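You operate a simulated robot arm through the tools that you are given. There is no shell and no other tool. Be economical: measure what you need, move in short steps, check, and stop when the job is done.

Carry out the task below with a simulated two-armed robot. There is one attempt and no reset: what you move stays moved.

TASK
Pick up the blue bottle from the lower shelf of the out table with one hand, pass it to the other hand and put it on the pack table. Set down upright: blue bottle.

Only the result counts: the job must be done as asked and must still hold three seconds after the hand-in. Knocking over, shifting, dropping, spilling or breaking anything else fails it.

THE ROBOT
Two 7-joint arms with two-finger parallel grippers on one trunk, on a base that drives. Base frame: it is fixed to the floor where the robot stands at the start and does not move with it; the origin is under the middle of the robot, x ahead of it, y to its left, z up. Units: m, degrees, N and s.
The left shoulder is at the start at [0.124, 0.171, 1.162], the right one opposite. With the tool pointing down near the work surface each hand reaches from about 0.1 to 0.6 m from the robot's upright axis, wherever it stands, measured 20 degrees to its own side. Places, roughly: pack table [0.7, 1.1, 0.8]. Payload 4.4 kg a hand.
The tool frame of a hand sits at the grasp point between the pads (the TCP): z along the fingers, y along the line on which they close. The tips reach 0.023 m beyond it. Largest opening 0.094 m; finger width 0.038, thickness 0.01; the body of the gripper, 0.054 by 0.096 m, starts 0.039 m behind the TCP.
Orientation is that of the tool frame in the base frame, as [roll, pitch, yaw] about the fixed x, y, z axes, in that order (R = Rz(yaw) Ry(pitch) Rx(roll)). With the fingers straight down and closing along the base's y, the tool's x points along the base's -x, its y along +y and its z along -z.

THE INTERFACE
- The arms move only by the tool apply_moves. It takes "left_commands", "right_commands" or both (then of equal length, played together; a hand with none holds still); each is a list of rows, each a list of 7 numbers: the shift along the tool's x, y, z in m, then the turn, a rotation vector about the tool's x, y, z in rad, then the closure, from 0 (fully open) to 1 (shut). In form: [[x, y, z, rx, ry, rz, jaw], ...]. A call has 1 to 20 rows; each row shifts and turns the commanded pose from where the row before left it, along the tool's axes as they then stand. Each row takes 0.2 s and may step no farther than 0.05 m and 8.6 degrees from the row before; otherwise, or with a gripper value out of range, the whole call is refused. A pose out of reach is approached as far as the arm can. The call stops where the force on the tool passes 40 N (or 10 N more than at its start, if that is more) or the arm is blocked; 0.2 s more then pass. The fingers move at their own pace (about 0.072 m/s each) and stop on an object; they squeeze with about 21 N. The grip force told is the motor's: it shows also when the fingers shut on nothing. Time passes only in rows, and 0.2 s behind the last, so rows that do not move let the fingers close. The reply holds the time, the measured pose of the TCP, the force on the tool along the base axes, the opening and the grip force, in the units named above and with some noise, with the torque about the TCP (base axes, N m) and any sound that the robot's microphone picked up, and new pictures: "pictures" is both (left out), scene, wrist or none (wrist: the cameras of the hands that moved).
- Cameras (640 x 400 px; columns grow to the right, rows downward): "scene" is now at [0.214, 0.0509, 1.2861]; the picture's right is [0.63, -0.77, 0.00], its down [-0.55, -0.45, -0.70] and it looks along [0.54, 0.44, -0.72] (base axes); focal length 214 px, centre (320, 200). "left" rides on the left gripper at [0.086, -0.016, -0.074] in its tool frame; the picture's right is [0.18, 0.98, 0.00], its down [-0.58, 0.11, -0.81] and it looks along [-0.79, 0.15, 0.59] (tool axes); focal length 243 px, centre (320, 200). "right" rides on the right gripper at [0.086, 0.016, -0.075] in its tool frame; the picture's right is [-0.18, 0.98, 0.00], its down [-0.58, -0.11, -0.81] and it looks along [-0.79, -0.15, 0.59] (tool axes); focal length 243 px, centre (320, 200).
- slide_trunk(by): slides the trunk up (or, below 0, down) by that many m; the arms and the scene camera ride with it, the base frame stays. It gives what a move gives, with no picture.
- drive_base(legs): drives the robot by 1 to 6 legs, each [ahead, left, turn to the left] in m, m and degrees, along the robot's own axes; the way and the turn of a leg run together, so that a leg with both is an arc; at most 1.5 m and 180 degrees a leg. The arms and the cameras ride along, it lands a little off, and it stops where it bumps. It gives what a move gives, and a new picture of the scene camera.
- aim_head(pan, tilt): turns the head with the scene camera to pan (to the left, within 80 degrees either way) and tilt (down, from -29 to 69), counted from straight ahead of the robot. It gives what a move gives, and a new picture of the scene camera.
- measure_at(camera, pixels): for up to 12 pixels [column, row] of the newest picture of that camera ("zoom" is the newest enlarged one), the place [x, y, z] in the base frame of the surface seen there, good to about 0.003 m. No time passes.
- inspect(camera, box): a new picture of the part [left, top, right, bottom] of that camera's present view, enlarged. No time passes.
- close_job(): hands the job in; it is judged then, once.

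Keep the steps short. Do not move on a guess: measure, check each grasp and each placing, and mend mistakes. In all there are 80 turns and 260 pictures (those below and enlarged ones count). Leave the grippers open and the arms clear of the work at the hand-in unless told otherwise, and finish with a single line.

The tools are called after "Emit:" by a JSON object that holds its "name" and its "arguments". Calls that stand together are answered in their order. apply_moves: Moves the arms, as the interface text tells. Its arguments: {"type":"object","properties":{"left_commands":{"type":"array","items":{"type":"array","items":{"type":"number"}}},"right_commands":{"type":"array","items":{"type":"array","items":{"type":"number"}}},"pictures":{"type":"string","enum":["both","scene","wrist","none"]}},"required":[]} The other tools are called the same way: slide_trunk (by) slides the trunk up or down; drive_base (legs) drives the base; aim_head (pan, tilt) turns the head that bears the scene camera; measure_at (camera, pixels) gives the place of the surface under pixels of a picture; inspect (camera, box) takes an enlarged picture of a part of a camera's view; close_job () hands the job in.

At the start:

```text
time: 0.0
left_position: [0.3146, 0.4786, 1.0843]
left_orientation: [179.9, 0.0, 180.0]
left_contact_force: [-0.3, -0.2, -0.6]
left_ft_torque: [0.0, 0.0, 0.0]
left_gripper_width: 0.0941
left_grip_force: 0.1
right_position: [0.4819, 0.0535, 1.1413]
right_orientation: [-179.9, 0.0, -179.9]
right_contact_force: [0.1, -0.1, -0.2]
right_ft_torque: [0.03, 0.01, 0.0]
right_gripper_width: 0.0939
right_grip_force: 0.0
trunk travel left (down, up): [-0.175, 0.213]
robot x, y, heading: [0.0006, 0.0011, 0.2]
head pan, tilt: [39.3, 45.8]
```

scene: 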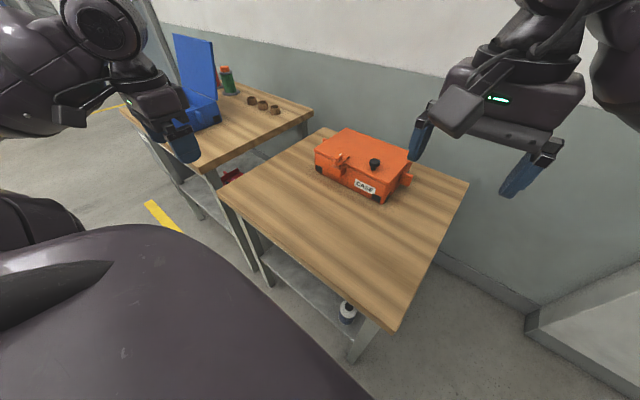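
right: 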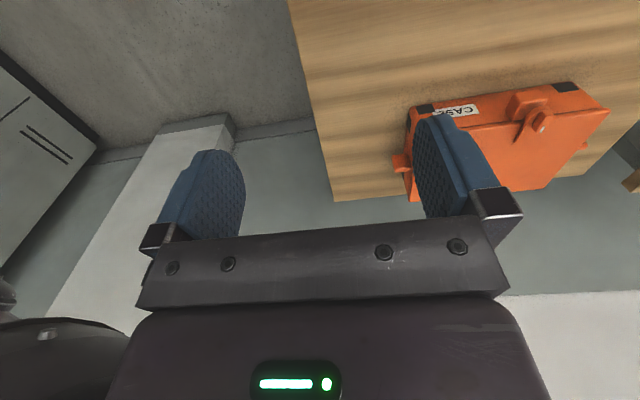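
left: 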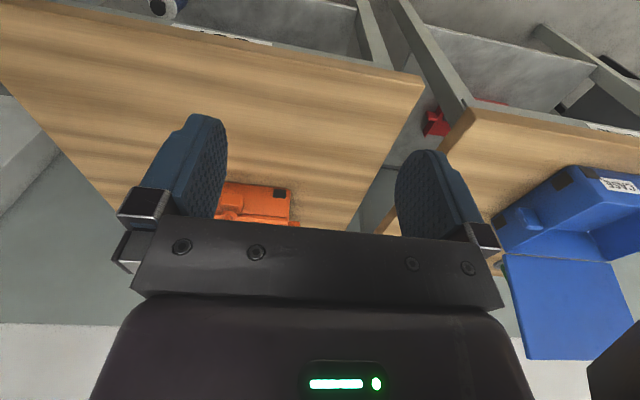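

I see two tables: the near one with an orange case and something on its lower shelf around (347,312), and the left one with a blue case. I'll enlarge the shelf and measure the tables.

Emit:
{"name": "inspect", "arguments": {"camera": "scene", "box": [220, 220, 420, 380]}}

Emit:
{"name": "measure_at", "arguments": {"camera": "scene", "pixels": [[225, 195], [393, 325], [465, 185], [325, 132], [347, 312], [347, 303], [290, 280], [210, 165], [308, 112], [262, 130], [215, 190], [345, 318]]}}

Emit:
{"name": "inspect", "arguments": {"camera": "scene", "box": [110, 20, 330, 220]}}

```text
2.50 times, centred on (320, 300) of scene
```

zoom: 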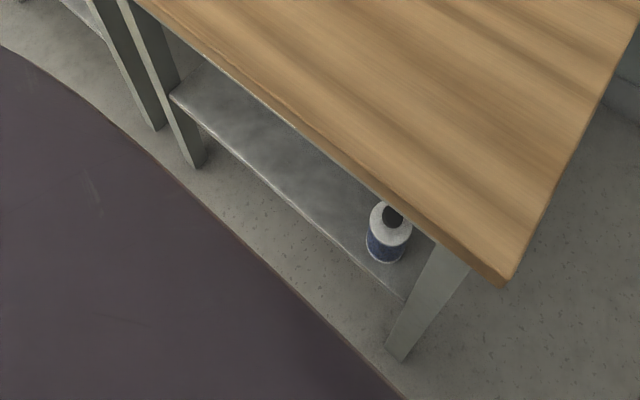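

```text
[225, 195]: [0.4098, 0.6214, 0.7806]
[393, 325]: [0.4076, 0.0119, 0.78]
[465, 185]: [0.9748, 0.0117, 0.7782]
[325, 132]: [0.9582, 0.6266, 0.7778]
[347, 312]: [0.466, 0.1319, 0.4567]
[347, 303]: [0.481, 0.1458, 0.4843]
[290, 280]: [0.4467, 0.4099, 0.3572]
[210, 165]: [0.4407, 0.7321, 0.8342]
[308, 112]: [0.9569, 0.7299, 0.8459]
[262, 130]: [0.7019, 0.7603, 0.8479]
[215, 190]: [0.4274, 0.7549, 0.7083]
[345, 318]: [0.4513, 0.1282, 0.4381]
```

```text
2.00 times, centred on (220, 120) of scene
```

zoom: 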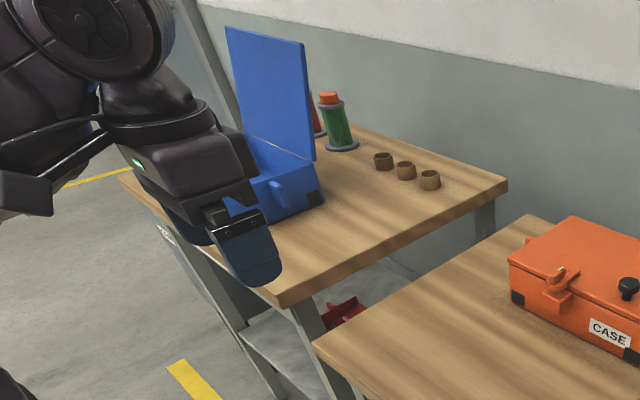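

The out table's shelf is at z≈0.36 and its top at z≈0.78. The bottle stands near (0.48, 0.135). I'll turn the head down toward the bottle for a better view.

Emit:
{"name": "aim_head", "arguments": {"pan": 15, "tilt": 69}}

Emit:
{"name": "drive_base", "arguments": {"legs": [[-0.3, 0, 0]]}}

```text
time: 0.9
left_position: [0.3163, 0.4795, 1.0845]
left_orientation: [-179.9, 0.0, 180.0]
left_contact_force: [-0.1, -0.4, 0.1]
left_ft_torque: [0.01, 0.03, -0.02]
left_gripper_width: 0.094
left_grip_force: 0.0
right_position: [0.4827, 0.0536, 1.1407]
right_orientation: [-179.9, 0.0, 180.0]
right_contact_force: [-0.7, -0.4, 0.2]
right_ft_torque: [-0.01, -0.02, 0.01]
right_gripper_width: 0.0941
right_grip_force: 0.0
trunk travel left (down, up): [-0.175, 0.213]
robot x, y, heading: [0.0004, -0.0029, 0.1]
head pan, tilt: [15.0, 68.8]
```

scene: 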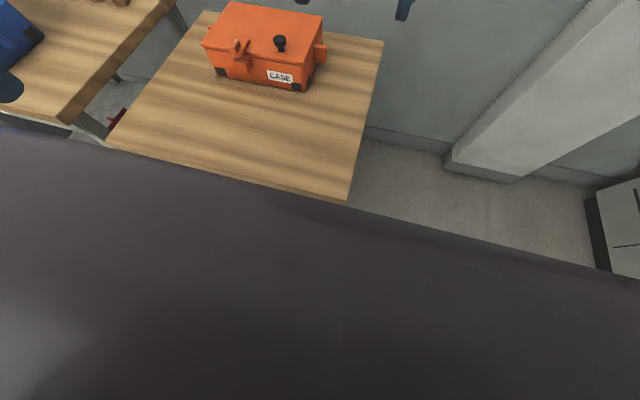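

```text
time: 2.9
left_position: [0.013, 0.4808, 1.0836]
left_orientation: [-179.9, 0.0, 180.0]
left_contact_force: [0.0, -0.2, -0.4]
left_ft_torque: [0.0, -0.03, 0.0]
left_gripper_width: 0.0939
left_grip_force: 0.1
right_position: [0.1794, 0.0533, 1.1419]
right_orientation: [-179.9, 0.0, -179.9]
right_contact_force: [-1.5, -1.0, -0.2]
right_ft_torque: [0.0, 0.0, 0.02]
right_gripper_width: 0.094
right_grip_force: 0.1
trunk travel left (down, up): [-0.175, 0.213]
robot x, y, heading: [-0.3036, -0.0014, 0.2]
head pan, tilt: [15.0, 68.8]
```

scene: 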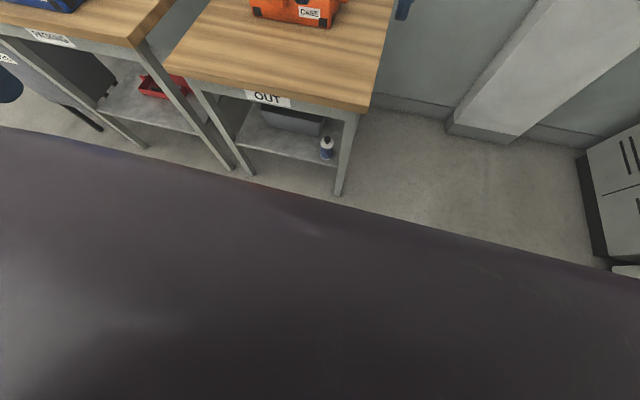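

The near table is labelled OUT. I'll read the left table's sign and look closely at the bottle.

Emit:
{"name": "inspect", "arguments": {"camera": "scene", "box": [0, 0, 110, 70]}}

Emit:
{"name": "inspect", "arguments": {"camera": "scene", "box": [280, 110, 370, 170]}}

```text
5.71 times, centred on (55, 35) of scene
```

zoom: 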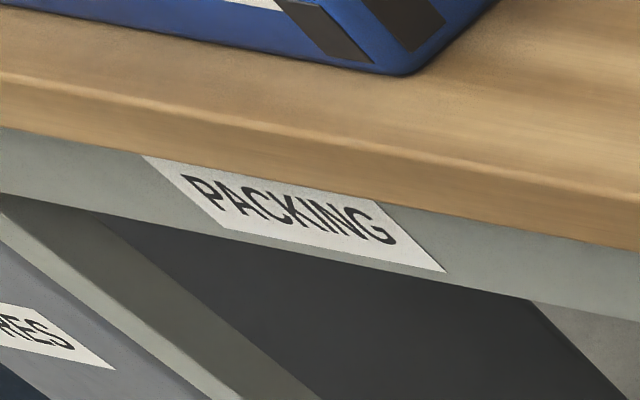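

```text
6.67 times, centred on (325, 140) of scene
```

zoom: 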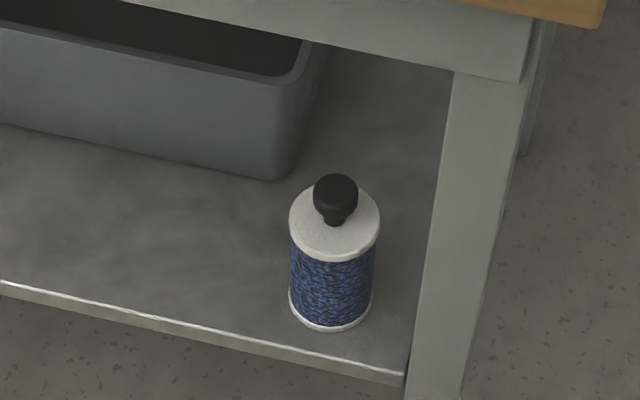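

The packing table and bottle are confirmed: a blue cylinder with a white shoulder and a black knob. Now I'll measure the bottle, shelf, leg, tray and apron.

Emit:
{"name": "measure_at", "arguments": {"camera": "zoom", "pixels": [[333, 290], [293, 285], [373, 285], [332, 324], [335, 180], [335, 210], [335, 250], [335, 358], [415, 340], [280, 178], [450, 68], [335, 345]]}}

Emit:
{"name": "measure_at", "arguments": {"camera": "scene", "pixels": [[265, 98], [370, 112], [330, 112], [352, 120], [340, 190], [240, 145]]}}

```text
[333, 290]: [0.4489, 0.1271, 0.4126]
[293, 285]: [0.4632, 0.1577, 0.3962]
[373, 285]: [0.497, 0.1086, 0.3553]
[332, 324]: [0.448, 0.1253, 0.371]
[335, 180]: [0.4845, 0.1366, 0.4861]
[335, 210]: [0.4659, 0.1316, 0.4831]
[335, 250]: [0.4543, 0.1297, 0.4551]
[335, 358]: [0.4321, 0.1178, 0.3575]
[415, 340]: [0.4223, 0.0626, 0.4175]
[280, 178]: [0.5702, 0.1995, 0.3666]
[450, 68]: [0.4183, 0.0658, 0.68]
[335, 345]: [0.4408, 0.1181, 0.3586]
```

```text
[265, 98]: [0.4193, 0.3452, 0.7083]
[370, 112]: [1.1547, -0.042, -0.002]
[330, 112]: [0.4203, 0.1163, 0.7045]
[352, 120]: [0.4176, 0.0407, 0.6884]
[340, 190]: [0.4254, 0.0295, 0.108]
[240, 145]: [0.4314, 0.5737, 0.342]
```

The bottle's axis is near (0.478, 0.13) with a radius of about 0.03. Its body runs from z 0.357 to 0.455 and the knob top is near 0.49. The table leg's inner face is at y≈0.065 and the apron bottom at z≈0.68. I plan to grasp with the right hand, nearly horizontal, from the front. First I'll lower the trunk and bring the right hand down while clear of the table.

Emit:
{"name": "slide_trunk", "arguments": {"by": -0.17}}

Emit:
{"name": "apply_moves", "arguments": {"right_commands": [[0, -0.02, 0.045, 0, 0, 0, 0], [0, -0.02, 0.045, 0, 0, 0, 0], [0, -0.02, 0.045, 0, 0, 0, 0], [0, -0.02, 0.045, 0, 0, 0, 0], [0, -0.02, 0.045, 0, 0, 0, 0], [0, -0.02, 0.045, 0, 0, 0, 0], [0, -0.02, 0.045, 0, 0, 0, 0], [0, -0.02, 0.045, 0, 0, 0, 0]], "pictures": "none"}}

Emit:
{"name": "apply_moves", "arguments": {"right_commands": [[0, 0, 0, 0, -0.1418, 0, 0], [0, 0, 0, 0, -0.1418, 0, 0], [0, 0, 0, 0, -0.1418, 0, 0], [0, 0, 0, 0, -0.1418, 0, 0], [0, 0, 0, 0, -0.1418, 0, 0], [0, 0, 0, 0, -0.1418, 0, 0], [0, 0, 0, 0, -0.1418, 0, 0], [0, 0, 0, 0, -0.1418, 0, 0]]}}

```text
time: 4.9
left_position: [0.0423, 0.48, 0.8706]
left_orientation: [180.0, -18.6, 179.9]
left_contact_force: [0.0, 0.3, 0.4]
left_ft_torque: [-0.02, -0.04, -0.02]
left_gripper_width: 0.0941
left_grip_force: 0.0
right_position: [0.1796, 0.0525, 0.9712]
right_orientation: [180.0, 0.1, -180.0]
right_contact_force: [-0.1, -0.1, 0.4]
right_ft_torque: [-0.05, 0.0, -0.02]
right_gripper_width: 0.0937
right_grip_force: 0.1
trunk travel left (down, up): [-0.005, 0.383]
robot x, y, heading: [-0.3043, -0.0055, -0.0]
head pan, tilt: [15.0, 68.8]
```

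```text
time: 6.7
left_position: [0.043, 0.4789, 0.8712]
left_orientation: [180.0, -18.7, 180.0]
left_contact_force: [0.6, 0.4, 0.3]
left_ft_torque: [-0.02, 0.04, -0.05]
left_gripper_width: 0.0937
left_grip_force: 0.0
right_position: [0.1796, -0.1075, 0.6078]
right_orientation: [180.0, 0.0, 179.9]
right_contact_force: [0.0, 0.6, 0.1]
right_ft_torque: [0.01, -0.04, 0.01]
right_gripper_width: 0.0942
right_grip_force: 0.0
trunk travel left (down, up): [-0.005, 0.383]
robot x, y, heading: [-0.3052, 0.0023, -0.0]
head pan, tilt: [15.0, 68.8]
```

```text
time: 8.5
left_position: [0.0417, 0.4783, 0.8708]
left_orientation: [-179.9, -18.7, 180.0]
left_contact_force: [-0.2, 0.2, 0.2]
left_ft_torque: [-0.03, 0.0, -0.01]
left_gripper_width: 0.0941
left_grip_force: 0.0
right_position: [0.2151, -0.0692, 0.6148]
right_orientation: [-179.6, 64.5, 179.9]
right_contact_force: [-0.4, -0.2, 0.2]
right_ft_torque: [-0.02, 0.03, 0.03]
right_gripper_width: 0.0939
right_grip_force: 0.1
right hand out of reach, approached as far as the arm can: row 7, 8
trunk travel left (down, up): [-0.005, 0.383]
robot x, y, heading: [-0.3049, -0.0009, 0.3]
head pan, tilt: [15.0, 68.8]
```

scene: 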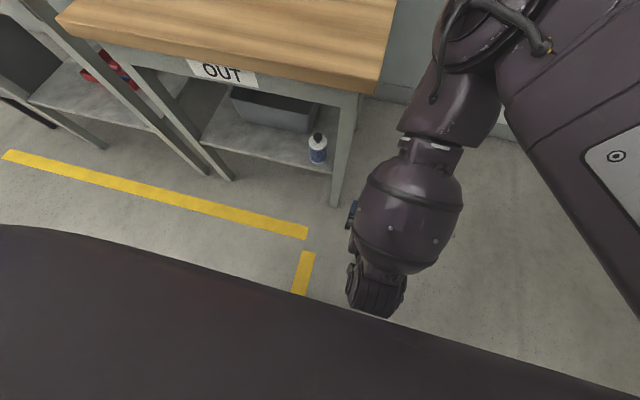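
right: 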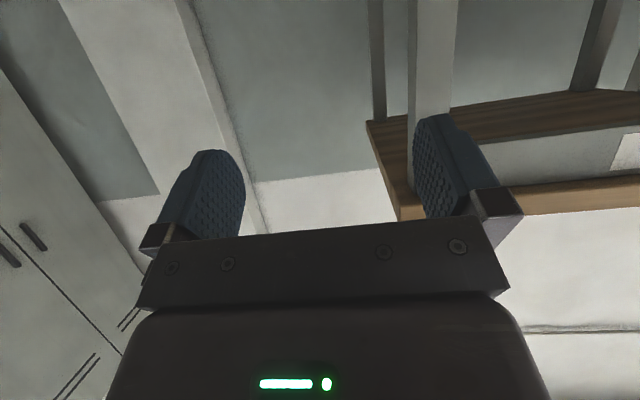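

The wrist runs out of reach at this spot, so I'll move the hand farther out and lower.

Emit:
{"name": "apply_moves", "arguments": {"right_commands": [[0.0242, -0.01, 0.0378, 0, 0, 0, 0], [0.0242, -0.01, 0.0378, 0, 0, 0, 0], [0.0242, -0.01, 0.0378, 0, 0, 0, 0], [0.0242, -0.01, 0.0378, 0, 0, 0, 0], [0.0242, -0.01, 0.0378, 0, 0, 0, 0], [0, 0, 0, 0, 0, 0, 0]], "pictures": "scene"}}

```text
time: 9.9
left_position: [0.0426, 0.4799, 0.8707]
left_orientation: [-180.0, -18.7, 180.0]
left_contact_force: [-0.2, 0.6, 0.5]
left_ft_torque: [-0.02, 0.0, 0.0]
left_gripper_width: 0.0942
left_grip_force: 0.1
right_position: [0.3203, -0.026, 0.4634]
right_orientation: [-179.2, 64.6, -180.0]
right_contact_force: [0.3, 0.1, 0.5]
right_ft_torque: [0.04, 0.01, 0.04]
right_gripper_width: 0.0941
right_grip_force: 0.0
right hand out of reach, approached as far as the arm can: row 2, 3, 4, 5
trunk travel left (down, up): [-0.005, 0.383]
robot x, y, heading: [-0.3008, -0.0022, 0.2]
head pan, tilt: [15.0, 68.8]
```

scene: 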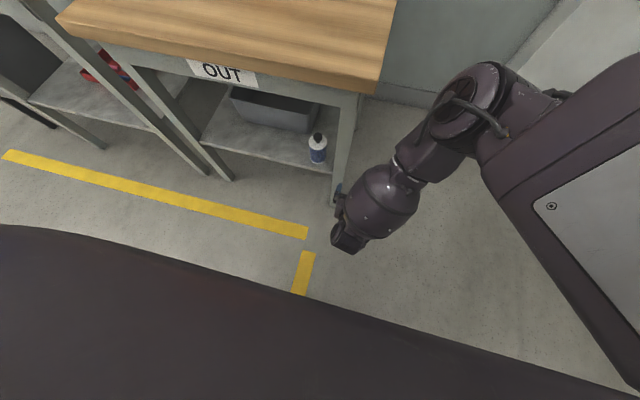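

The arm prefers coming in from the right, so I'll yaw the hand 35° to the left in the robot frame. The base can be turned to compensate later.

Emit:
{"name": "apply_moves", "arguments": {"right_commands": [[0, 0, 0, -0.1107, 0, -0.0516, 0], [0, 0, 0, -0.1107, 0, -0.0516, 0], [0, 0, 0, -0.1107, 0, -0.0516, 0], [0, 0, 0, -0.1107, 0, -0.0516, 0], [0, 0, 0, -0.1107, 0, -0.0516, 0], [0, 0, 0, 0, 0, 0, 0]], "pictures": "none"}}

```text
time: 10.8
left_position: [0.0426, 0.4787, 0.8703]
left_orientation: [179.9, -18.7, 179.9]
left_contact_force: [0.5, -0.7, -0.3]
left_ft_torque: [-0.01, -0.01, 0.03]
left_gripper_width: 0.0938
left_grip_force: 0.0
right_position: [0.2701, 0.0231, 0.4857]
right_orientation: [-178.1, 55.4, -166.0]
right_contact_force: [0.9, -0.2, -0.3]
right_ft_torque: [-0.01, -0.01, 0.03]
right_gripper_width: 0.0938
right_grip_force: 0.0
right hand out of reach, approached as far as the arm can: row 1, 2, 3, 4
trunk travel left (down, up): [-0.005, 0.383]
robot x, y, heading: [-0.3031, -0.0011, -0.1]
head pan, tilt: [15.0, 68.8]
stopped in row 4 (right hand): the arm was blocked; the commanded pose is now the measured one
```

That got blocked. I'll back out by raising the hand and undoing the yaw and pitch, then try a different approach.

Emit:
{"name": "apply_moves", "arguments": {"right_commands": [[-0.033, -0.02, -0.023, 0.1004, 0, 0.0693, 0], [-0.033, -0.02, -0.023, 0.1004, 0, 0.0693, 0], [0, -0.03, 0, 0, 0.138, 0, 0], [0, -0.03, 0, 0, 0.138, 0, 0], [0, -0.03, 0, 0, 0.138, 0, 0], [0, -0.03, 0, 0, 0.138, 0, 0], [0, -0.03, 0, 0, 0.138, 0, 0], [0, -0.03, -0.03, 0, 0.138, 0, 0], [-0.02, -0.02, -0.03, 0, 0.138, 0, 0], [0, 0, 0, 0, 0, 0, 0]], "pictures": "scene"}}

```text
time: 13.0
left_position: [0.0415, 0.4805, 0.8702]
left_orientation: [-180.0, -18.7, 180.0]
left_contact_force: [1.1, -0.3, 0.6]
left_ft_torque: [0.0, 0.02, 0.01]
left_gripper_width: 0.0939
left_grip_force: 0.1
right_position: [0.2788, -0.2103, 0.6299]
right_orientation: [-179.1, 0.3, 178.8]
right_contact_force: [-0.3, -0.4, 0.5]
right_ft_torque: [-0.01, -0.04, 0.02]
right_gripper_width: 0.094
right_grip_force: 0.1
trunk travel left (down, up): [-0.005, 0.383]
robot x, y, heading: [-0.3018, 0.0042, -0.1]
head pan, tilt: [15.0, 68.8]
```

scene: 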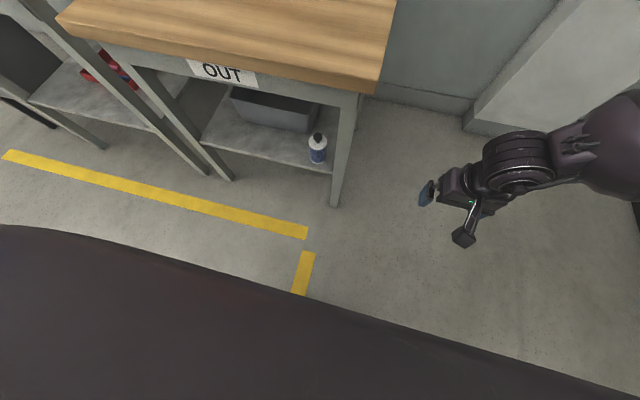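

Tool-down at this farther spot is fine. I'll lower to z≈0.45, then pitch forward a little at a time to find the limit.

Emit:
{"name": "apply_moves", "arguments": {"right_commands": [[0, 0, 0.045, 0, 0, 0, 0], [0, 0, 0.045, 0, 0, 0, 0], [0, 0, 0.045, 0, 0, 0, 0], [0, 0, 0.045, 0, 0, 0, 0], [0, 0, 0, 0, -0.1418, 0, 0], [0, 0, 0, 0, -0.1418, 0, 0], [0, 0, 0, 0, -0.1418, 0, 0], [0, 0, 0, 0, -0.1418, 0, 0], [0, 0, 0, 0, -0.1418, 0, 0], [0, 0, 0, 0, -0.1418, 0, 0], [0, 0, 0, 0, -0.1418, 0, 0], [0, 0, 0, 0, 0, 0, 0]], "pictures": "scene"}}

```text
time: 15.6
left_position: [0.0424, 0.4802, 0.8706]
left_orientation: [180.0, -18.8, 179.9]
left_contact_force: [0.8, 1.3, 0.7]
left_ft_torque: [0.02, 0.04, 0.02]
left_gripper_width: 0.0938
left_grip_force: 0.1
right_position: [0.2791, -0.2133, 0.4513]
right_orientation: [-179.1, 19.1, 179.1]
right_contact_force: [0.4, 0.6, 0.3]
right_ft_torque: [0.03, 0.03, -0.01]
right_gripper_width: 0.0941
right_grip_force: 0.1
right hand out of reach, approached as far as the arm can: row 7, 8, 9, 10, 11
trunk travel left (down, up): [-0.005, 0.383]
robot x, y, heading: [-0.3029, -0.0007, 0.2]
head pan, tilt: [15.0, 68.8]
```

scene: 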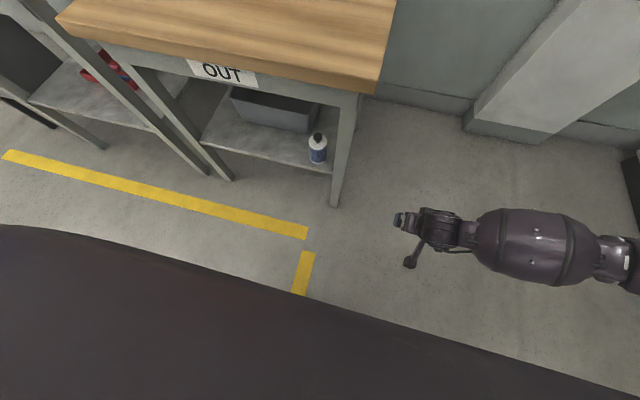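

Far to the side, the pitch is limited by forearm roll. Nearer the robot's midline it got to about 65°. I'll return to tool-down, shift to the midline, and pitch there.

Emit:
{"name": "apply_moves", "arguments": {"right_commands": [[0, 0, 0, 0, 0.1418, 0, 0], [0, 0, 0, 0, 0.1418, 0, 0], [0, 0, 0, 0, 0.1418, 0, 0], [0, 0, 0, 0, 0.1418, 0, 0], [0, 0, 0, 0, 0.1418, 0, 0], [0, 0, 0, 0, 0.1418, 0, 0], [0, 0.0, 0, 0, 0.1418, 0, 0], [0, 0.04, -0.03, 0, 0, 0, 0], [0, 0.04, -0.03, 0, 0, 0, 0], [0, 0.04, -0.03, 0, 0, 0, 0], [0, 0.04, -0.03, 0, 0, 0, 0], [0, 0.04, -0.03, 0, 0, 0, 0], [0, 0.04, -0.03, 0, 0, 0, 0], [0, 0.02, -0.0, 0, 0, 0, 0], [0, 0, 0, 0, 0, 0, 0]], "pictures": "none"}}

Emit:
{"name": "apply_moves", "arguments": {"right_commands": [[0, 0, 0, 0, -0.1418, 0, 0], [0, 0, 0, 0, -0.1418, 0, 0], [0, 0, 0, 0, -0.1418, 0, 0], [0, 0, 0, 0, -0.1418, 0, 0], [0, 0, 0, 0, -0.1418, 0, 0], [0, 0, 0, 0, -0.1418, 0, 0], [0, 0, 0, 0, -0.1418, 0, 0], [0, 0, 0, 0, -0.1418, 0, 0], [0, 0, 0, 0, 0, 0, 0]], "pictures": "scene"}}

```text
time: 18.3
left_position: [0.0435, 0.4782, 0.8709]
left_orientation: [180.0, -18.7, 179.9]
left_contact_force: [0.6, 0.7, -1.1]
left_ft_torque: [-0.02, 0.06, 0.01]
left_gripper_width: 0.0939
left_grip_force: 0.1
right_position: [0.3683, -0.0235, 0.559]
right_orientation: [-177.8, -38.4, 177.7]
right_contact_force: [-3.6, -8.0, 3.4]
right_ft_torque: [0.77, -0.44, -0.27]
right_gripper_width: 0.094
right_grip_force: 0.1
trunk travel left (down, up): [-0.005, 0.383]
robot x, y, heading: [-0.3032, -0.0017, 0.2]
head pan, tilt: [15.0, 68.8]
stopped in row 13 (right hand): the force on the tool passed its limit at 97 N (the readings are from after the stop); the commanded pose is now the measured one
```

```text
time: 20.3
left_position: [0.0437, 0.4787, 0.871]
left_orientation: [-180.0, -18.7, 180.0]
left_contact_force: [-0.2, 0.2, 0.0]
left_ft_torque: [-0.01, 0.01, 0.01]
left_gripper_width: 0.0939
left_grip_force: 0.0
right_position: [0.3687, -0.024, 0.5587]
right_orientation: [-177.9, 26.8, 180.0]
right_contact_force: [-0.8, -0.3, 0.3]
right_ft_torque: [-0.01, 0.0, -0.03]
right_gripper_width: 0.0939
right_grip_force: 0.1
trunk travel left (down, up): [-0.005, 0.383]
robot x, y, heading: [-0.2993, -0.0026, -0.0]
head pan, tilt: [15.0, 68.8]
```

scene: 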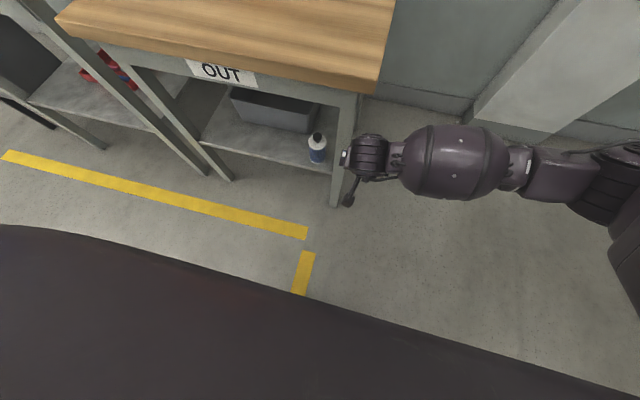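

That over-rotated because the command resets when a pose is out of reach, and the hand bumped the table leg. I'll check that nothing shifted, back the base off, and test the pitch there.

Emit:
{"name": "drive_base", "arguments": {"legs": [[-0.2, 0, 0]]}}

Emit:
{"name": "apply_moves", "arguments": {"right_commands": [[0, 0, 0, 0, -0.1418, 0, 0], [0, 0, 0, 0, -0.1418, 0, 0], [0, 0, 0, 0, -0.1418, 0, 0], [0, 0, 0, 0, -0.1418, 0, 0], [0, 0, 0, 0, -0.1418, 0, 0], [0, 0, 0, 0, 0, 0, 0]], "pictures": "scene"}}

Emit:
{"name": "inspect", "arguments": {"camera": "scene", "box": [200, 0, 420, 140]}}

```text
time: 22.0
left_position: [-0.155, 0.4817, 0.8698]
left_orientation: [179.9, -18.7, -179.9]
left_contact_force: [-1.0, -0.1, -0.2]
left_ft_torque: [-0.02, -0.03, -0.02]
left_gripper_width: 0.094
left_grip_force: 0.1
right_position: [0.1714, -0.0205, 0.5602]
right_orientation: [-178.1, 26.9, -179.9]
right_contact_force: [-0.2, -0.1, 0.4]
right_ft_torque: [0.04, -0.04, -0.01]
right_gripper_width: 0.0937
right_grip_force: 0.0
trunk travel left (down, up): [-0.005, 0.383]
robot x, y, heading: [-0.5003, 0.0017, 0.1]
head pan, tilt: [15.0, 68.8]
stopped in leg 1: the robot was blocked; the commanded pose is now the measured one
```

scene: 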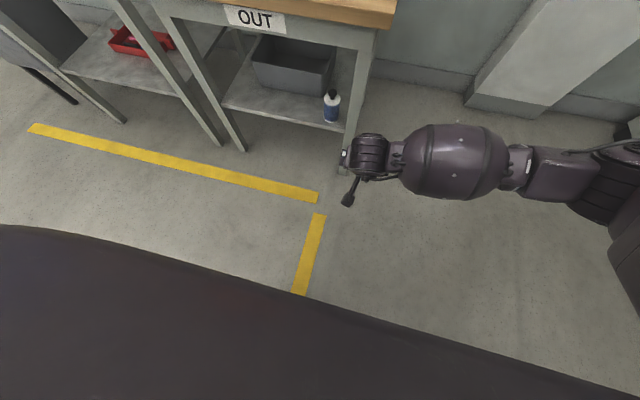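

```text
time: 23.4
left_position: [-0.1535, 0.4811, 0.8696]
left_orientation: [179.9, -18.7, -179.9]
left_contact_force: [-0.5, 0.7, 0.2]
left_ft_torque: [0.0, -0.02, -0.02]
left_gripper_width: 0.094
left_grip_force: 0.0
right_position: [0.1718, -0.0215, 0.5607]
right_orientation: [-175.5, 67.4, -176.6]
right_contact_force: [-1.2, -0.8, -0.4]
right_ft_torque: [0.02, 0.02, 0.01]
right_gripper_width: 0.0942
right_grip_force: 0.0
trunk travel left (down, up): [-0.005, 0.383]
robot x, y, heading: [-0.5017, 0.0032, -0.0]
head pan, tilt: [15.0, 68.8]
```

scene: 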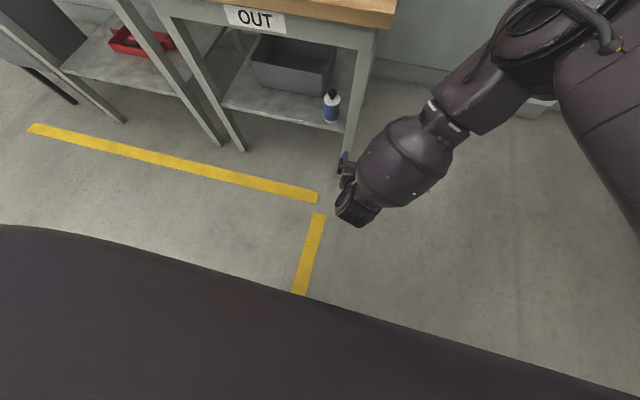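

```text
2.86 times, centred on (310, 70) of scene
```

zoom: 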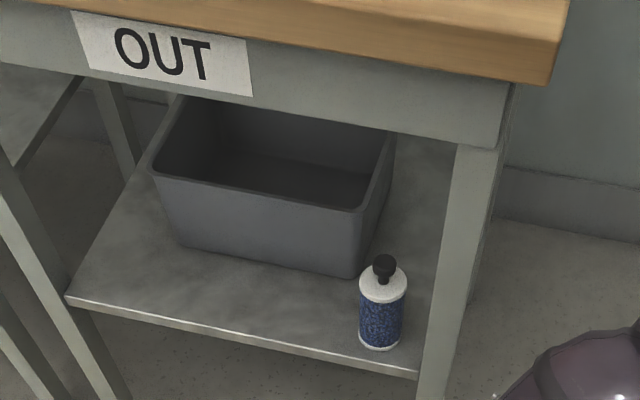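

The hand now holds the 67° pitch at 0.67 m ahead near the midline, and the bottle and table look undisturbed. I'll lower toward grasp height to test the reach.

Emit:
{"name": "apply_moves", "arguments": {"right_commands": [[0.037, 0, 0.0153, 0, 0, 0, 0.15], [0.037, 0, 0.0153, 0, 0, 0, 0.15], [0.037, 0, 0.0153, 0, 0, 0, 0.15], [0.03, 0, 0.0123, 0, 0, 0, 0.15], [0, 0, 0, 0, 0, 0, 0.15]], "pictures": "both"}}

```text
time: 24.6
left_position: [-0.1539, 0.4809, 0.8698]
left_orientation: [179.8, -18.7, -179.9]
left_contact_force: [0.8, 0.2, -0.6]
left_ft_torque: [0.01, 0.02, 0.0]
left_gripper_width: 0.0939
left_grip_force: 0.1
right_position: [0.1727, -0.0014, 0.4193]
right_orientation: [-174.9, 67.1, -176.5]
right_contact_force: [-0.2, -0.3, 1.3]
right_ft_torque: [-0.01, 0.02, -0.01]
right_gripper_width: 0.0799
right_grip_force: 0.0
right hand out of reach, approached as far as the arm can: row 3, 4
trunk travel left (down, up): [-0.005, 0.383]
robot x, y, heading: [-0.4985, 0.0045, -0.0]
head pan, tilt: [15.0, 68.8]
```

scene: 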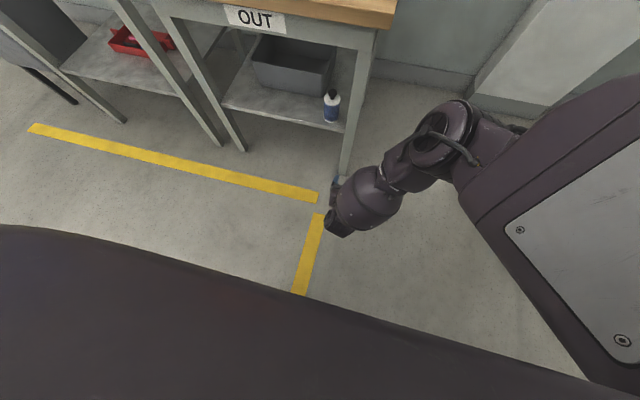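
right: 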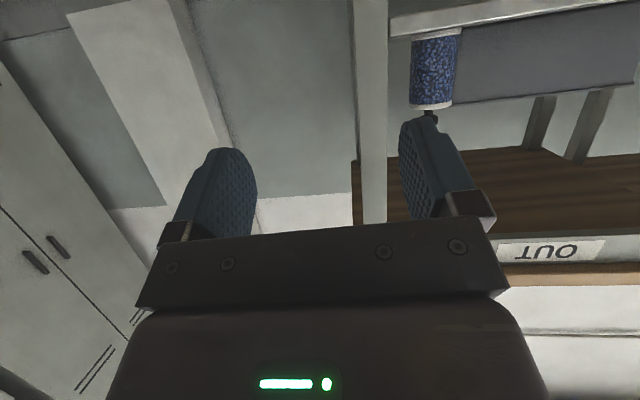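

TCP is at z 0.419 with 67° pitch. I want about 0.395 so that the left hand has room above, so I'll lower the trunk to its end and test a bit closer in.

Emit:
{"name": "apply_moves", "arguments": {"right_commands": [[0.0255, 0, -0.022, 0, 0, 0, 0.15], [0.0255, 0, -0.022, 0, 0, 0, 0.15], [0, 0, 0, 0, 0, 0, 0.15]], "pictures": "none"}}

```text
time: 25.4
left_position: [-0.1539, 0.4809, 0.873]
left_orientation: [179.8, -18.7, -179.9]
left_contact_force: [-0.8, -0.4, -0.5]
left_ft_torque: [0.05, -0.01, 0.0]
left_gripper_width: 0.0941
left_grip_force: 0.1
right_position: [0.1103, 0.0123, 0.3975]
right_orientation: [-175.1, 67.2, -176.7]
right_contact_force: [-0.4, 0.2, 0.3]
right_ft_torque: [-0.02, 0.01, 0.0]
right_gripper_width: 0.0796
right_grip_force: 0.0
right hand out of reach, approached as far as the arm can: row 1, 2
trunk travel left (down, up): [-0.005, 0.383]
robot x, y, heading: [-0.4966, -0.0026, -0.2]
head pan, tilt: [15.0, 68.8]
```

Now TCP is at (0.110, 0.012, 0.3975), the height I want. I'll align sideways and approach with the base, 0.118 left and 0.25 ahead, stopping short of the bottle.

Emit:
{"name": "drive_base", "arguments": {"legs": [[0, 0.118, 0.2], [0.25, 0, 0]]}}

Emit:
{"name": "inspect", "arguments": {"camera": "right", "box": [160, 0, 480, 200]}}

```text
time: 28.5
left_position: [0.0918, 0.5994, 0.8701]
left_orientation: [180.0, -18.8, -179.4]
left_contact_force: [0.4, 0.5, 1.4]
left_ft_torque: [-0.01, -0.01, 0.01]
left_gripper_width: 0.0939
left_grip_force: 0.0
right_position: [0.3597, 0.1335, 0.3985]
right_orientation: [-175.1, 67.1, -176.1]
right_contact_force: [-0.1, 0.1, -0.2]
right_ft_torque: [0.0, -0.03, -0.02]
right_gripper_width: 0.0798
right_grip_force: 0.0
trunk travel left (down, up): [-0.005, 0.383]
robot x, y, heading: [-0.2498, 0.117, 0.4]
head pan, tilt: [15.0, 68.8]
```

scene: 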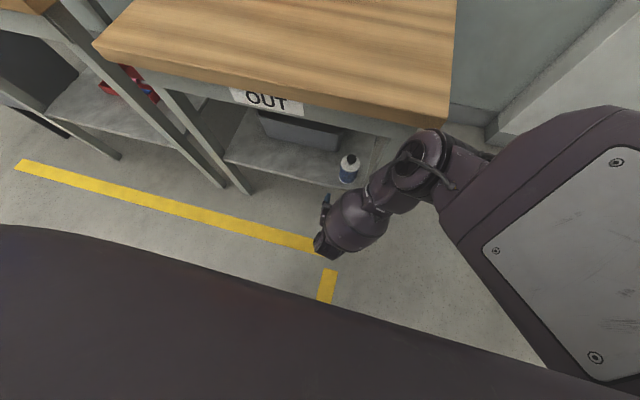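

```text
2.00 times, centred on (320, 100) of right
```

zoom: 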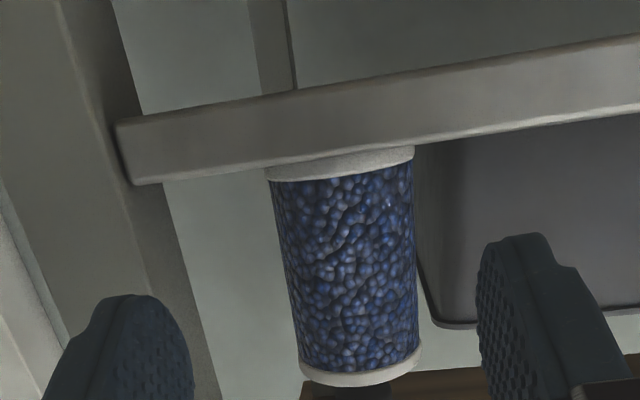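

The wrist view (upside down) shows the bottle between the fingers. I'll measure the bottle sides, the leg, and the elbow's distance to the tabletop.

Emit:
{"name": "measure_at", "arguments": {"camera": "zoom", "pixels": [[282, 250], [345, 250], [412, 250], [293, 310], [416, 310], [345, 310], [160, 260], [345, 130], [360, 380]]}}

Emit:
{"name": "measure_at", "arguments": {"camera": "scene", "pixels": [[430, 140], [405, 160], [440, 165], [455, 155], [425, 125], [350, 160], [470, 170], [490, 165]]}}

```text
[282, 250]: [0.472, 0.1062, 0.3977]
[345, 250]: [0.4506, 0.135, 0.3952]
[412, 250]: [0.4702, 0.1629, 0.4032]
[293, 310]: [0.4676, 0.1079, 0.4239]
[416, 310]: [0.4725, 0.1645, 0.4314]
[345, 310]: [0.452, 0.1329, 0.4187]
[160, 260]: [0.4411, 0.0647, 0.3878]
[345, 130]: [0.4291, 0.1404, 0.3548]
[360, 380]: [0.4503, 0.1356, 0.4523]
```

```text
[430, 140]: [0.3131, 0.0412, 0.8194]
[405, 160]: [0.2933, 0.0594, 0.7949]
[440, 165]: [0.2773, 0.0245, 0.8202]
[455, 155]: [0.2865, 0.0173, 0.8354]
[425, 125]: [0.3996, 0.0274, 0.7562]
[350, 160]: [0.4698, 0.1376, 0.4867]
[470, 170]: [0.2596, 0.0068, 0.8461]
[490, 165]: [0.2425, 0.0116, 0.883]
```

The bottle's axis is at (0.479, 0.135). The elbow, at z≈0.8 and x≈0.31–0.36, would hit the tabletop edge (x≈0.41) if I drove straight in. I'll see whether shifting the hand left relative to the robot swings the elbow clear.

Emit:
{"name": "apply_moves", "arguments": {"right_commands": [[0, 0.035, 0, 0, 0, 0, 0.15], [0, 0.035, 0, 0, 0, 0, 0.15], [0, 0.035, 0, 0, 0, 0, 0.15], [0, 0, 0, 0, 0, 0, 0.15]], "pictures": "scene"}}

```text
time: 29.5
left_position: [0.0916, 0.5995, 0.8717]
left_orientation: [180.0, -18.6, -179.4]
left_contact_force: [0.6, 0.2, 0.9]
left_ft_torque: [0.01, 0.02, 0.01]
left_gripper_width: 0.094
left_grip_force: 0.1
right_position: [0.3662, 0.2349, 0.3902]
right_orientation: [-174.4, 67.1, -176.1]
right_contact_force: [-0.6, 0.0, -0.9]
right_ft_torque: [-0.01, 0.0, -0.01]
right_gripper_width: 0.0797
right_grip_force: 0.1
trunk travel left (down, up): [-0.005, 0.383]
robot x, y, heading: [-0.2493, 0.1147, 0.4]
head pan, tilt: [15.0, 68.8]
```

scene: 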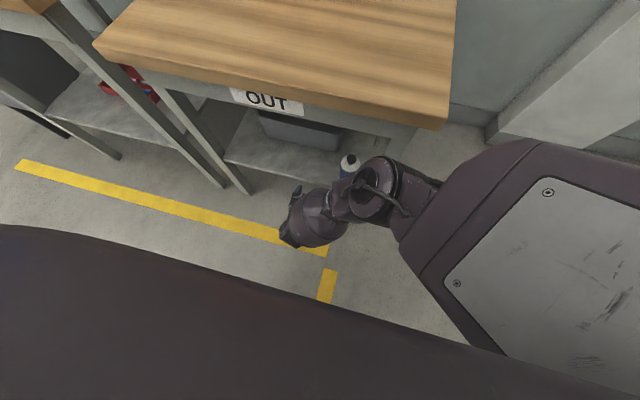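

This pose is within reach. I'll measure the elbow there.

Emit:
{"name": "measure_at", "arguments": {"camera": "scene", "pixels": [[375, 160], [395, 165], [385, 158], [430, 180], [355, 185], [415, 175], [440, 185], [460, 165], [335, 200], [500, 150]]}}

Emit:
{"name": "inspect", "arguments": {"camera": "scene", "box": [260, 100, 480, 260]}}

```text
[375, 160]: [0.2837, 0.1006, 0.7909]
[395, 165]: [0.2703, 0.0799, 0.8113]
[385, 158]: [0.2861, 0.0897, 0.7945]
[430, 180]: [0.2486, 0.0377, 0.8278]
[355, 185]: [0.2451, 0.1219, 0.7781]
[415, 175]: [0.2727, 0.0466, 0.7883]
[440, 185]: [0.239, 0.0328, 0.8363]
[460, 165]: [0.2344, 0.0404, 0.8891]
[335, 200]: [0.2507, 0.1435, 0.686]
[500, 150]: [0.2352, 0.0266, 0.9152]
```

```text
2.50 times, centred on (370, 180) of scene
```

zoom: 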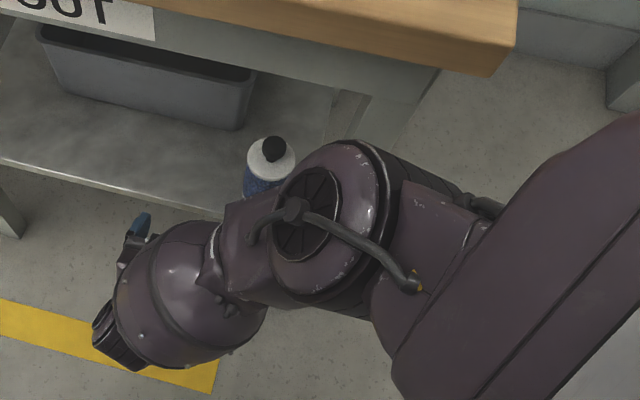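

Shifting left pulls the elbow back. Turning the robot 25° to the right about the hand should give about 5 cm clearance to the tabletop edge. I'll back off, raise the left hand a little, turn, then side-step to a pre-grasp spot.

Emit:
{"name": "apply_moves", "arguments": {"left_commands": [[0, 0, -0.04, 0, 0, 0, 0], [0, 0, -0.04, 0, 0, 0, 0], [0, 0, -0.04, 0, 0, 0, 0]], "pictures": "none"}}

Emit:
{"name": "drive_base", "arguments": {"legs": [[-0.08, 0, 0], [0, 0, -25.4], [0, 0.244, 0]]}}

Emit:
{"name": "inspect", "arguments": {"camera": "right", "box": [160, 0, 480, 200]}}

```text
time: 30.3
left_position: [0.1285, 0.601, 0.9861]
left_orientation: [-180.0, -18.8, -179.4]
left_contact_force: [0.4, 0.1, 0.9]
left_ft_torque: [0.04, 0.04, 0.02]
left_gripper_width: 0.0939
left_grip_force: 0.2
right_position: [0.3655, 0.2341, 0.3891]
right_orientation: [-174.3, 67.2, -175.8]
right_contact_force: [0.1, 0.2, -0.3]
right_ft_torque: [0.0, 0.04, -0.02]
right_gripper_width: 0.0799
right_grip_force: 0.0
trunk travel left (down, up): [-0.005, 0.383]
robot x, y, heading: [-0.2479, 0.1153, 0.6]
head pan, tilt: [15.0, 68.8]
```

```text
time: 35.0
left_position: [0.3192, 0.6097, 0.9848]
left_orientation: [180.0, -18.7, 155.2]
left_contact_force: [-0.1, -0.6, -0.1]
left_ft_torque: [0.01, 0.0, -0.01]
left_gripper_width: 0.094
left_grip_force: 0.0
right_position: [0.3749, 0.1784, 0.3904]
right_orientation: [-174.4, 67.2, 158.7]
right_contact_force: [0.3, -1.0, 0.0]
right_ft_torque: [-0.04, 0.01, 0.01]
right_gripper_width: 0.0799
right_grip_force: 0.1
trunk travel left (down, up): [-0.005, 0.383]
robot x, y, heading: [-0.2316, 0.3365, -24.9]
head pan, tilt: [15.0, 68.8]
```

scene: 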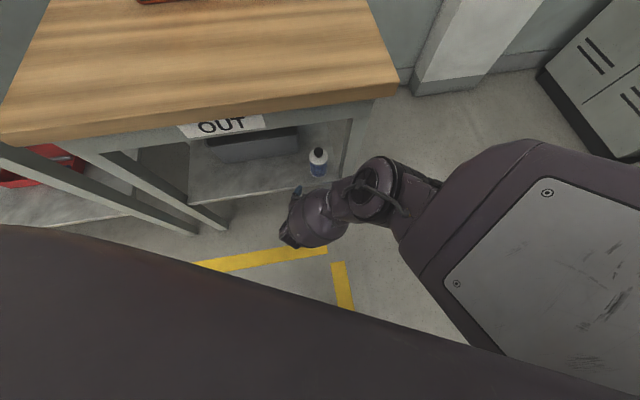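

```text
2.00 times, centred on (320, 100) of right
```

zoom: 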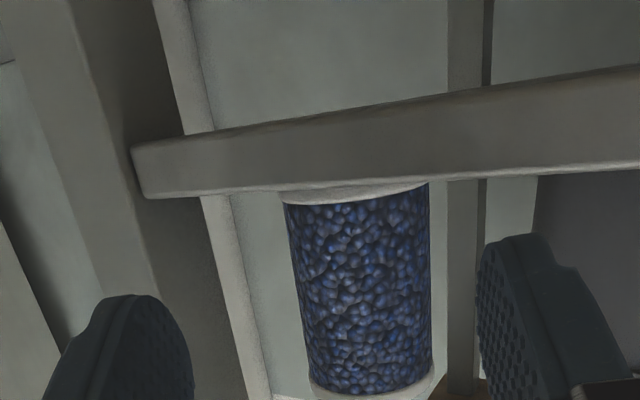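

The elbow stays behind the table edge. The bottle sits about 7 mm to the tool's left of the closing centre and 0.112 m ahead. I'll nudge the hand left 5 mm, level the closing axis, and drive 0.06 ahead before checking again.

Emit:
{"name": "apply_moves", "arguments": {"right_commands": [[0, 0.005, 0, 0, 0, 0.041, 0.15], [0, 0, 0, 0, 0, 0, 0.15]], "pictures": "none"}}

Emit:
{"name": "drive_base", "arguments": {"legs": [[0.06, 0, 0]]}}

Emit:
{"name": "inspect", "arguments": {"camera": "right", "box": [160, 0, 480, 200]}}

Emit:
{"name": "measure_at", "arguments": {"camera": "zoom", "pixels": [[290, 250], [360, 250], [438, 250], [300, 320], [370, 320], [440, 320]]}}

```text
time: 35.6
left_position: [0.3192, 0.6094, 0.986]
left_orientation: [179.9, -18.7, 155.1]
left_contact_force: [-0.5, -0.3, 0.1]
left_ft_torque: [0.01, 0.01, -0.04]
left_gripper_width: 0.094
left_grip_force: 0.0
right_position: [0.379, 0.1786, 0.3892]
right_orientation: [-179.8, 67.2, 152.5]
right_contact_force: [-0.2, -0.4, 0.1]
right_ft_torque: [0.02, 0.02, -0.01]
right_gripper_width: 0.0801
right_grip_force: 0.0
trunk travel left (down, up): [-0.005, 0.383]
robot x, y, heading: [-0.2314, 0.3312, -24.8]
head pan, tilt: [15.0, 68.8]
```

```text
time: 36.5
left_position: [0.3737, 0.585, 0.986]
left_orientation: [180.0, -18.6, 155.2]
left_contact_force: [-0.4, -0.6, -0.8]
left_ft_torque: [0.0, 0.01, -0.01]
left_gripper_width: 0.0942
left_grip_force: 0.1
right_position: [0.4316, 0.1539, 0.3899]
right_orientation: [-179.5, 67.3, 152.8]
right_contact_force: [0.3, -0.5, -0.5]
right_ft_torque: [0.02, -0.02, -0.01]
right_gripper_width: 0.0799
right_grip_force: 0.2
trunk travel left (down, up): [-0.005, 0.383]
robot x, y, heading: [-0.1726, 0.3089, -24.9]
head pan, tilt: [15.0, 68.8]
```

scene: 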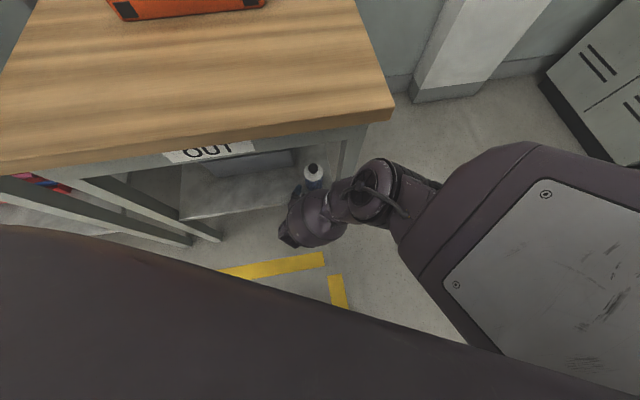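

```text
2.00 times, centred on (320, 100) of right
```

zoom: 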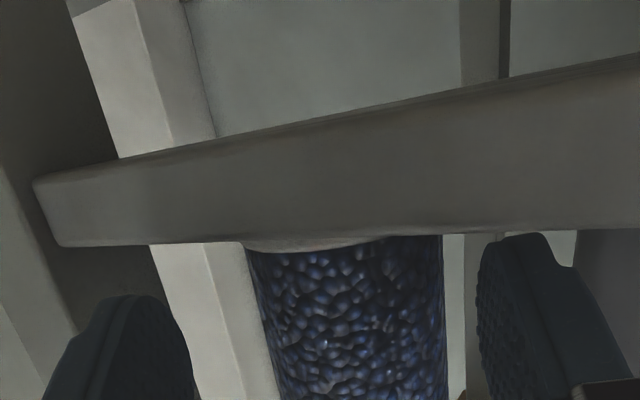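

```text
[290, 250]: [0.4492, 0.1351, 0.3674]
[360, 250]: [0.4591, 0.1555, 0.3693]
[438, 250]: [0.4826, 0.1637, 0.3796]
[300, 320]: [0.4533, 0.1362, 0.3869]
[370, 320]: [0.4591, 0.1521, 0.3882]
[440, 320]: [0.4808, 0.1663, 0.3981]
```

The bottle axis is confirmed at (0.479, 0.135). That leaves 0.051 forward and 5 mm to the left. I'll nudge 3 mm left and drive 0.042.

Emit:
{"name": "apply_moves", "arguments": {"right_commands": [[0, 0.003, 0, 0, 0, 0, 0.15], [0, 0, 0, 0, 0, 0, 0.15]], "pictures": "none"}}

Emit:
{"name": "drive_base", "arguments": {"legs": [[0.042, 0, 0]]}}

Emit:
{"name": "inspect", "arguments": {"camera": "right", "box": [160, 0, 480, 200]}}

Emit:
{"name": "inspect", "arguments": {"camera": "scene", "box": [240, 100, 460, 260]}}

```text
time: 37.1
left_position: [0.3724, 0.5839, 0.9862]
left_orientation: [-180.0, -18.7, 155.2]
left_contact_force: [-0.1, -1.3, 0.1]
left_ft_torque: [-0.01, -0.01, 0.0]
left_gripper_width: 0.0939
left_grip_force: 0.0
right_position: [0.4323, 0.1528, 0.3898]
right_orientation: [-179.4, 67.3, 152.7]
right_contact_force: [-0.3, -0.7, -0.4]
right_ft_torque: [-0.02, 0.02, 0.0]
right_gripper_width: 0.0798
right_grip_force: 0.1
trunk travel left (down, up): [-0.005, 0.383]
robot x, y, heading: [-0.176, 0.3111, -24.6]
head pan, tilt: [15.0, 68.8]
```

```text
time: 38.0
left_position: [0.409, 0.5663, 0.9858]
left_orientation: [179.9, -18.7, 155.2]
left_contact_force: [-0.3, 0.4, 0.1]
left_ft_torque: [-0.03, 0.03, 0.0]
left_gripper_width: 0.0942
left_grip_force: 0.0
right_position: [0.4692, 0.136, 0.3883]
right_orientation: [-179.2, 67.3, 153.0]
right_contact_force: [-0.6, -0.4, -0.8]
right_ft_torque: [0.01, 0.03, 0.01]
right_gripper_width: 0.0799
right_grip_force: 0.0
trunk travel left (down, up): [-0.005, 0.383]
robot x, y, heading: [-0.1413, 0.2922, -24.5]
head pan, tilt: [15.0, 68.8]
```

scene: 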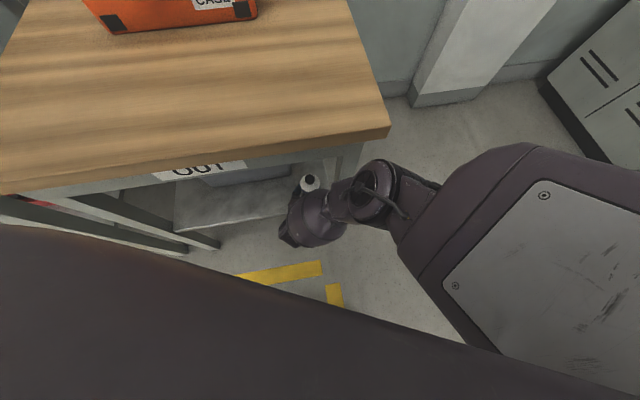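

```text
2.00 times, centred on (320, 100) of right
```

zoom: 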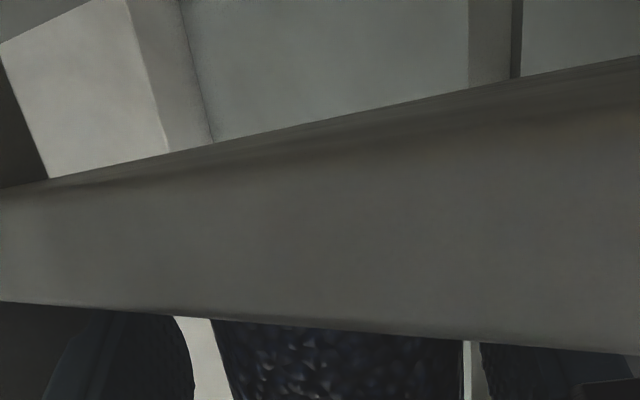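

```text
2.50 times, centred on (350, 180) of scene
```

zoom: 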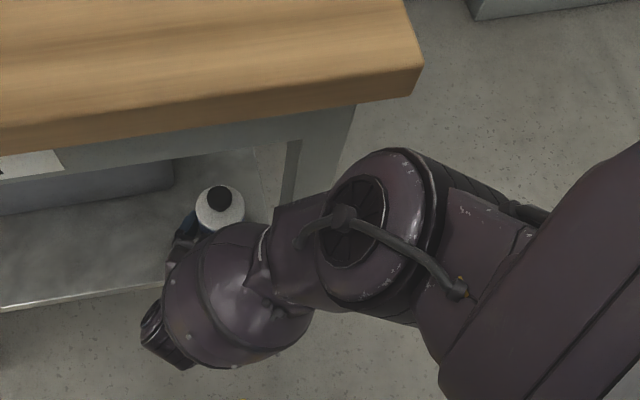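

The bottle is between the fingers, 9 mm ahead of the TCP and 3.6 mm off centre. I'll centre and close.

Emit:
{"name": "apply_moves", "arguments": {"right_commands": [[0, 0.003, 0, 0, 0, 0, 0.15], [0, 0, 0, 0, 0, 0, 0.25], [0, 0, 0, 0, 0, 0, 1], [0, 0, 0, 0, 0, 0, 1], [0, 0, 0, 0, 0, 0, 1], [0, 0, 0, 0, 0, 0, 1]], "pictures": "none"}}

```text
time: 39.4
left_position: [0.4088, 0.5685, 0.9862]
left_orientation: [179.8, -18.6, 155.2]
left_contact_force: [0.2, -0.3, -0.2]
left_ft_torque: [0.04, 0.03, 0.02]
left_gripper_width: 0.0943
left_grip_force: 0.1
right_position: [0.4703, 0.1353, 0.3879]
right_orientation: [-178.7, 67.3, 153.3]
right_contact_force: [3.7, -1.1, 8.2]
right_ft_torque: [0.26, -0.24, -0.11]
right_gripper_width: 0.0614
right_grip_force: 20.4
trunk travel left (down, up): [-0.005, 0.383]
robot x, y, heading: [-0.1389, 0.2898, -24.7]
head pan, tilt: [15.0, 68.8]
```

The fingers hold at 0.0614 m with 20 N. I'll lift with the trunk by 0.03 and then back the base straight out.

Emit:
{"name": "slide_trunk", "arguments": {"by": 0.03}}

Emit:
{"name": "drive_base", "arguments": {"legs": [[-0.25, 0, 0]]}}

```text
time: 40.2
left_position: [0.4102, 0.5676, 1.0148]
left_orientation: [180.0, -18.7, 155.1]
left_contact_force: [0.4, 0.1, -0.5]
left_ft_torque: [0.03, 0.02, -0.02]
left_gripper_width: 0.0942
left_grip_force: 0.0
right_position: [0.4732, 0.1306, 0.4162]
right_orientation: [-178.4, 67.3, 153.3]
right_contact_force: [0.6, 0.0, -3.0]
right_ft_torque: [-0.03, 0.04, 0.01]
right_gripper_width: 0.0612
right_grip_force: 20.6
trunk travel left (down, up): [-0.035, 0.353]
robot x, y, heading: [-0.1381, 0.2902, -24.8]
head pan, tilt: [15.0, 68.8]
```

```text
time: 42.0
left_position: [0.1825, 0.6751, 1.0167]
left_orientation: [179.9, -18.8, 155.6]
left_contact_force: [1.5, -0.1, 0.5]
left_ft_torque: [-0.03, -0.05, -0.02]
left_gripper_width: 0.0942
left_grip_force: 0.1
right_position: [0.2486, 0.2387, 0.416]
right_orientation: [-178.4, 67.3, 153.7]
right_contact_force: [-0.1, -0.3, -1.7]
right_ft_torque: [0.01, 0.01, -0.01]
right_gripper_width: 0.0615
right_grip_force: 20.7
trunk travel left (down, up): [-0.035, 0.353]
robot x, y, heading: [-0.3608, 0.3948, -24.1]
head pan, tilt: [15.0, 68.8]
```

scene: 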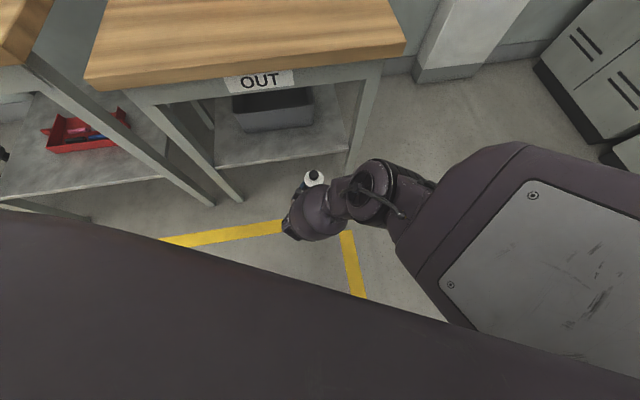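

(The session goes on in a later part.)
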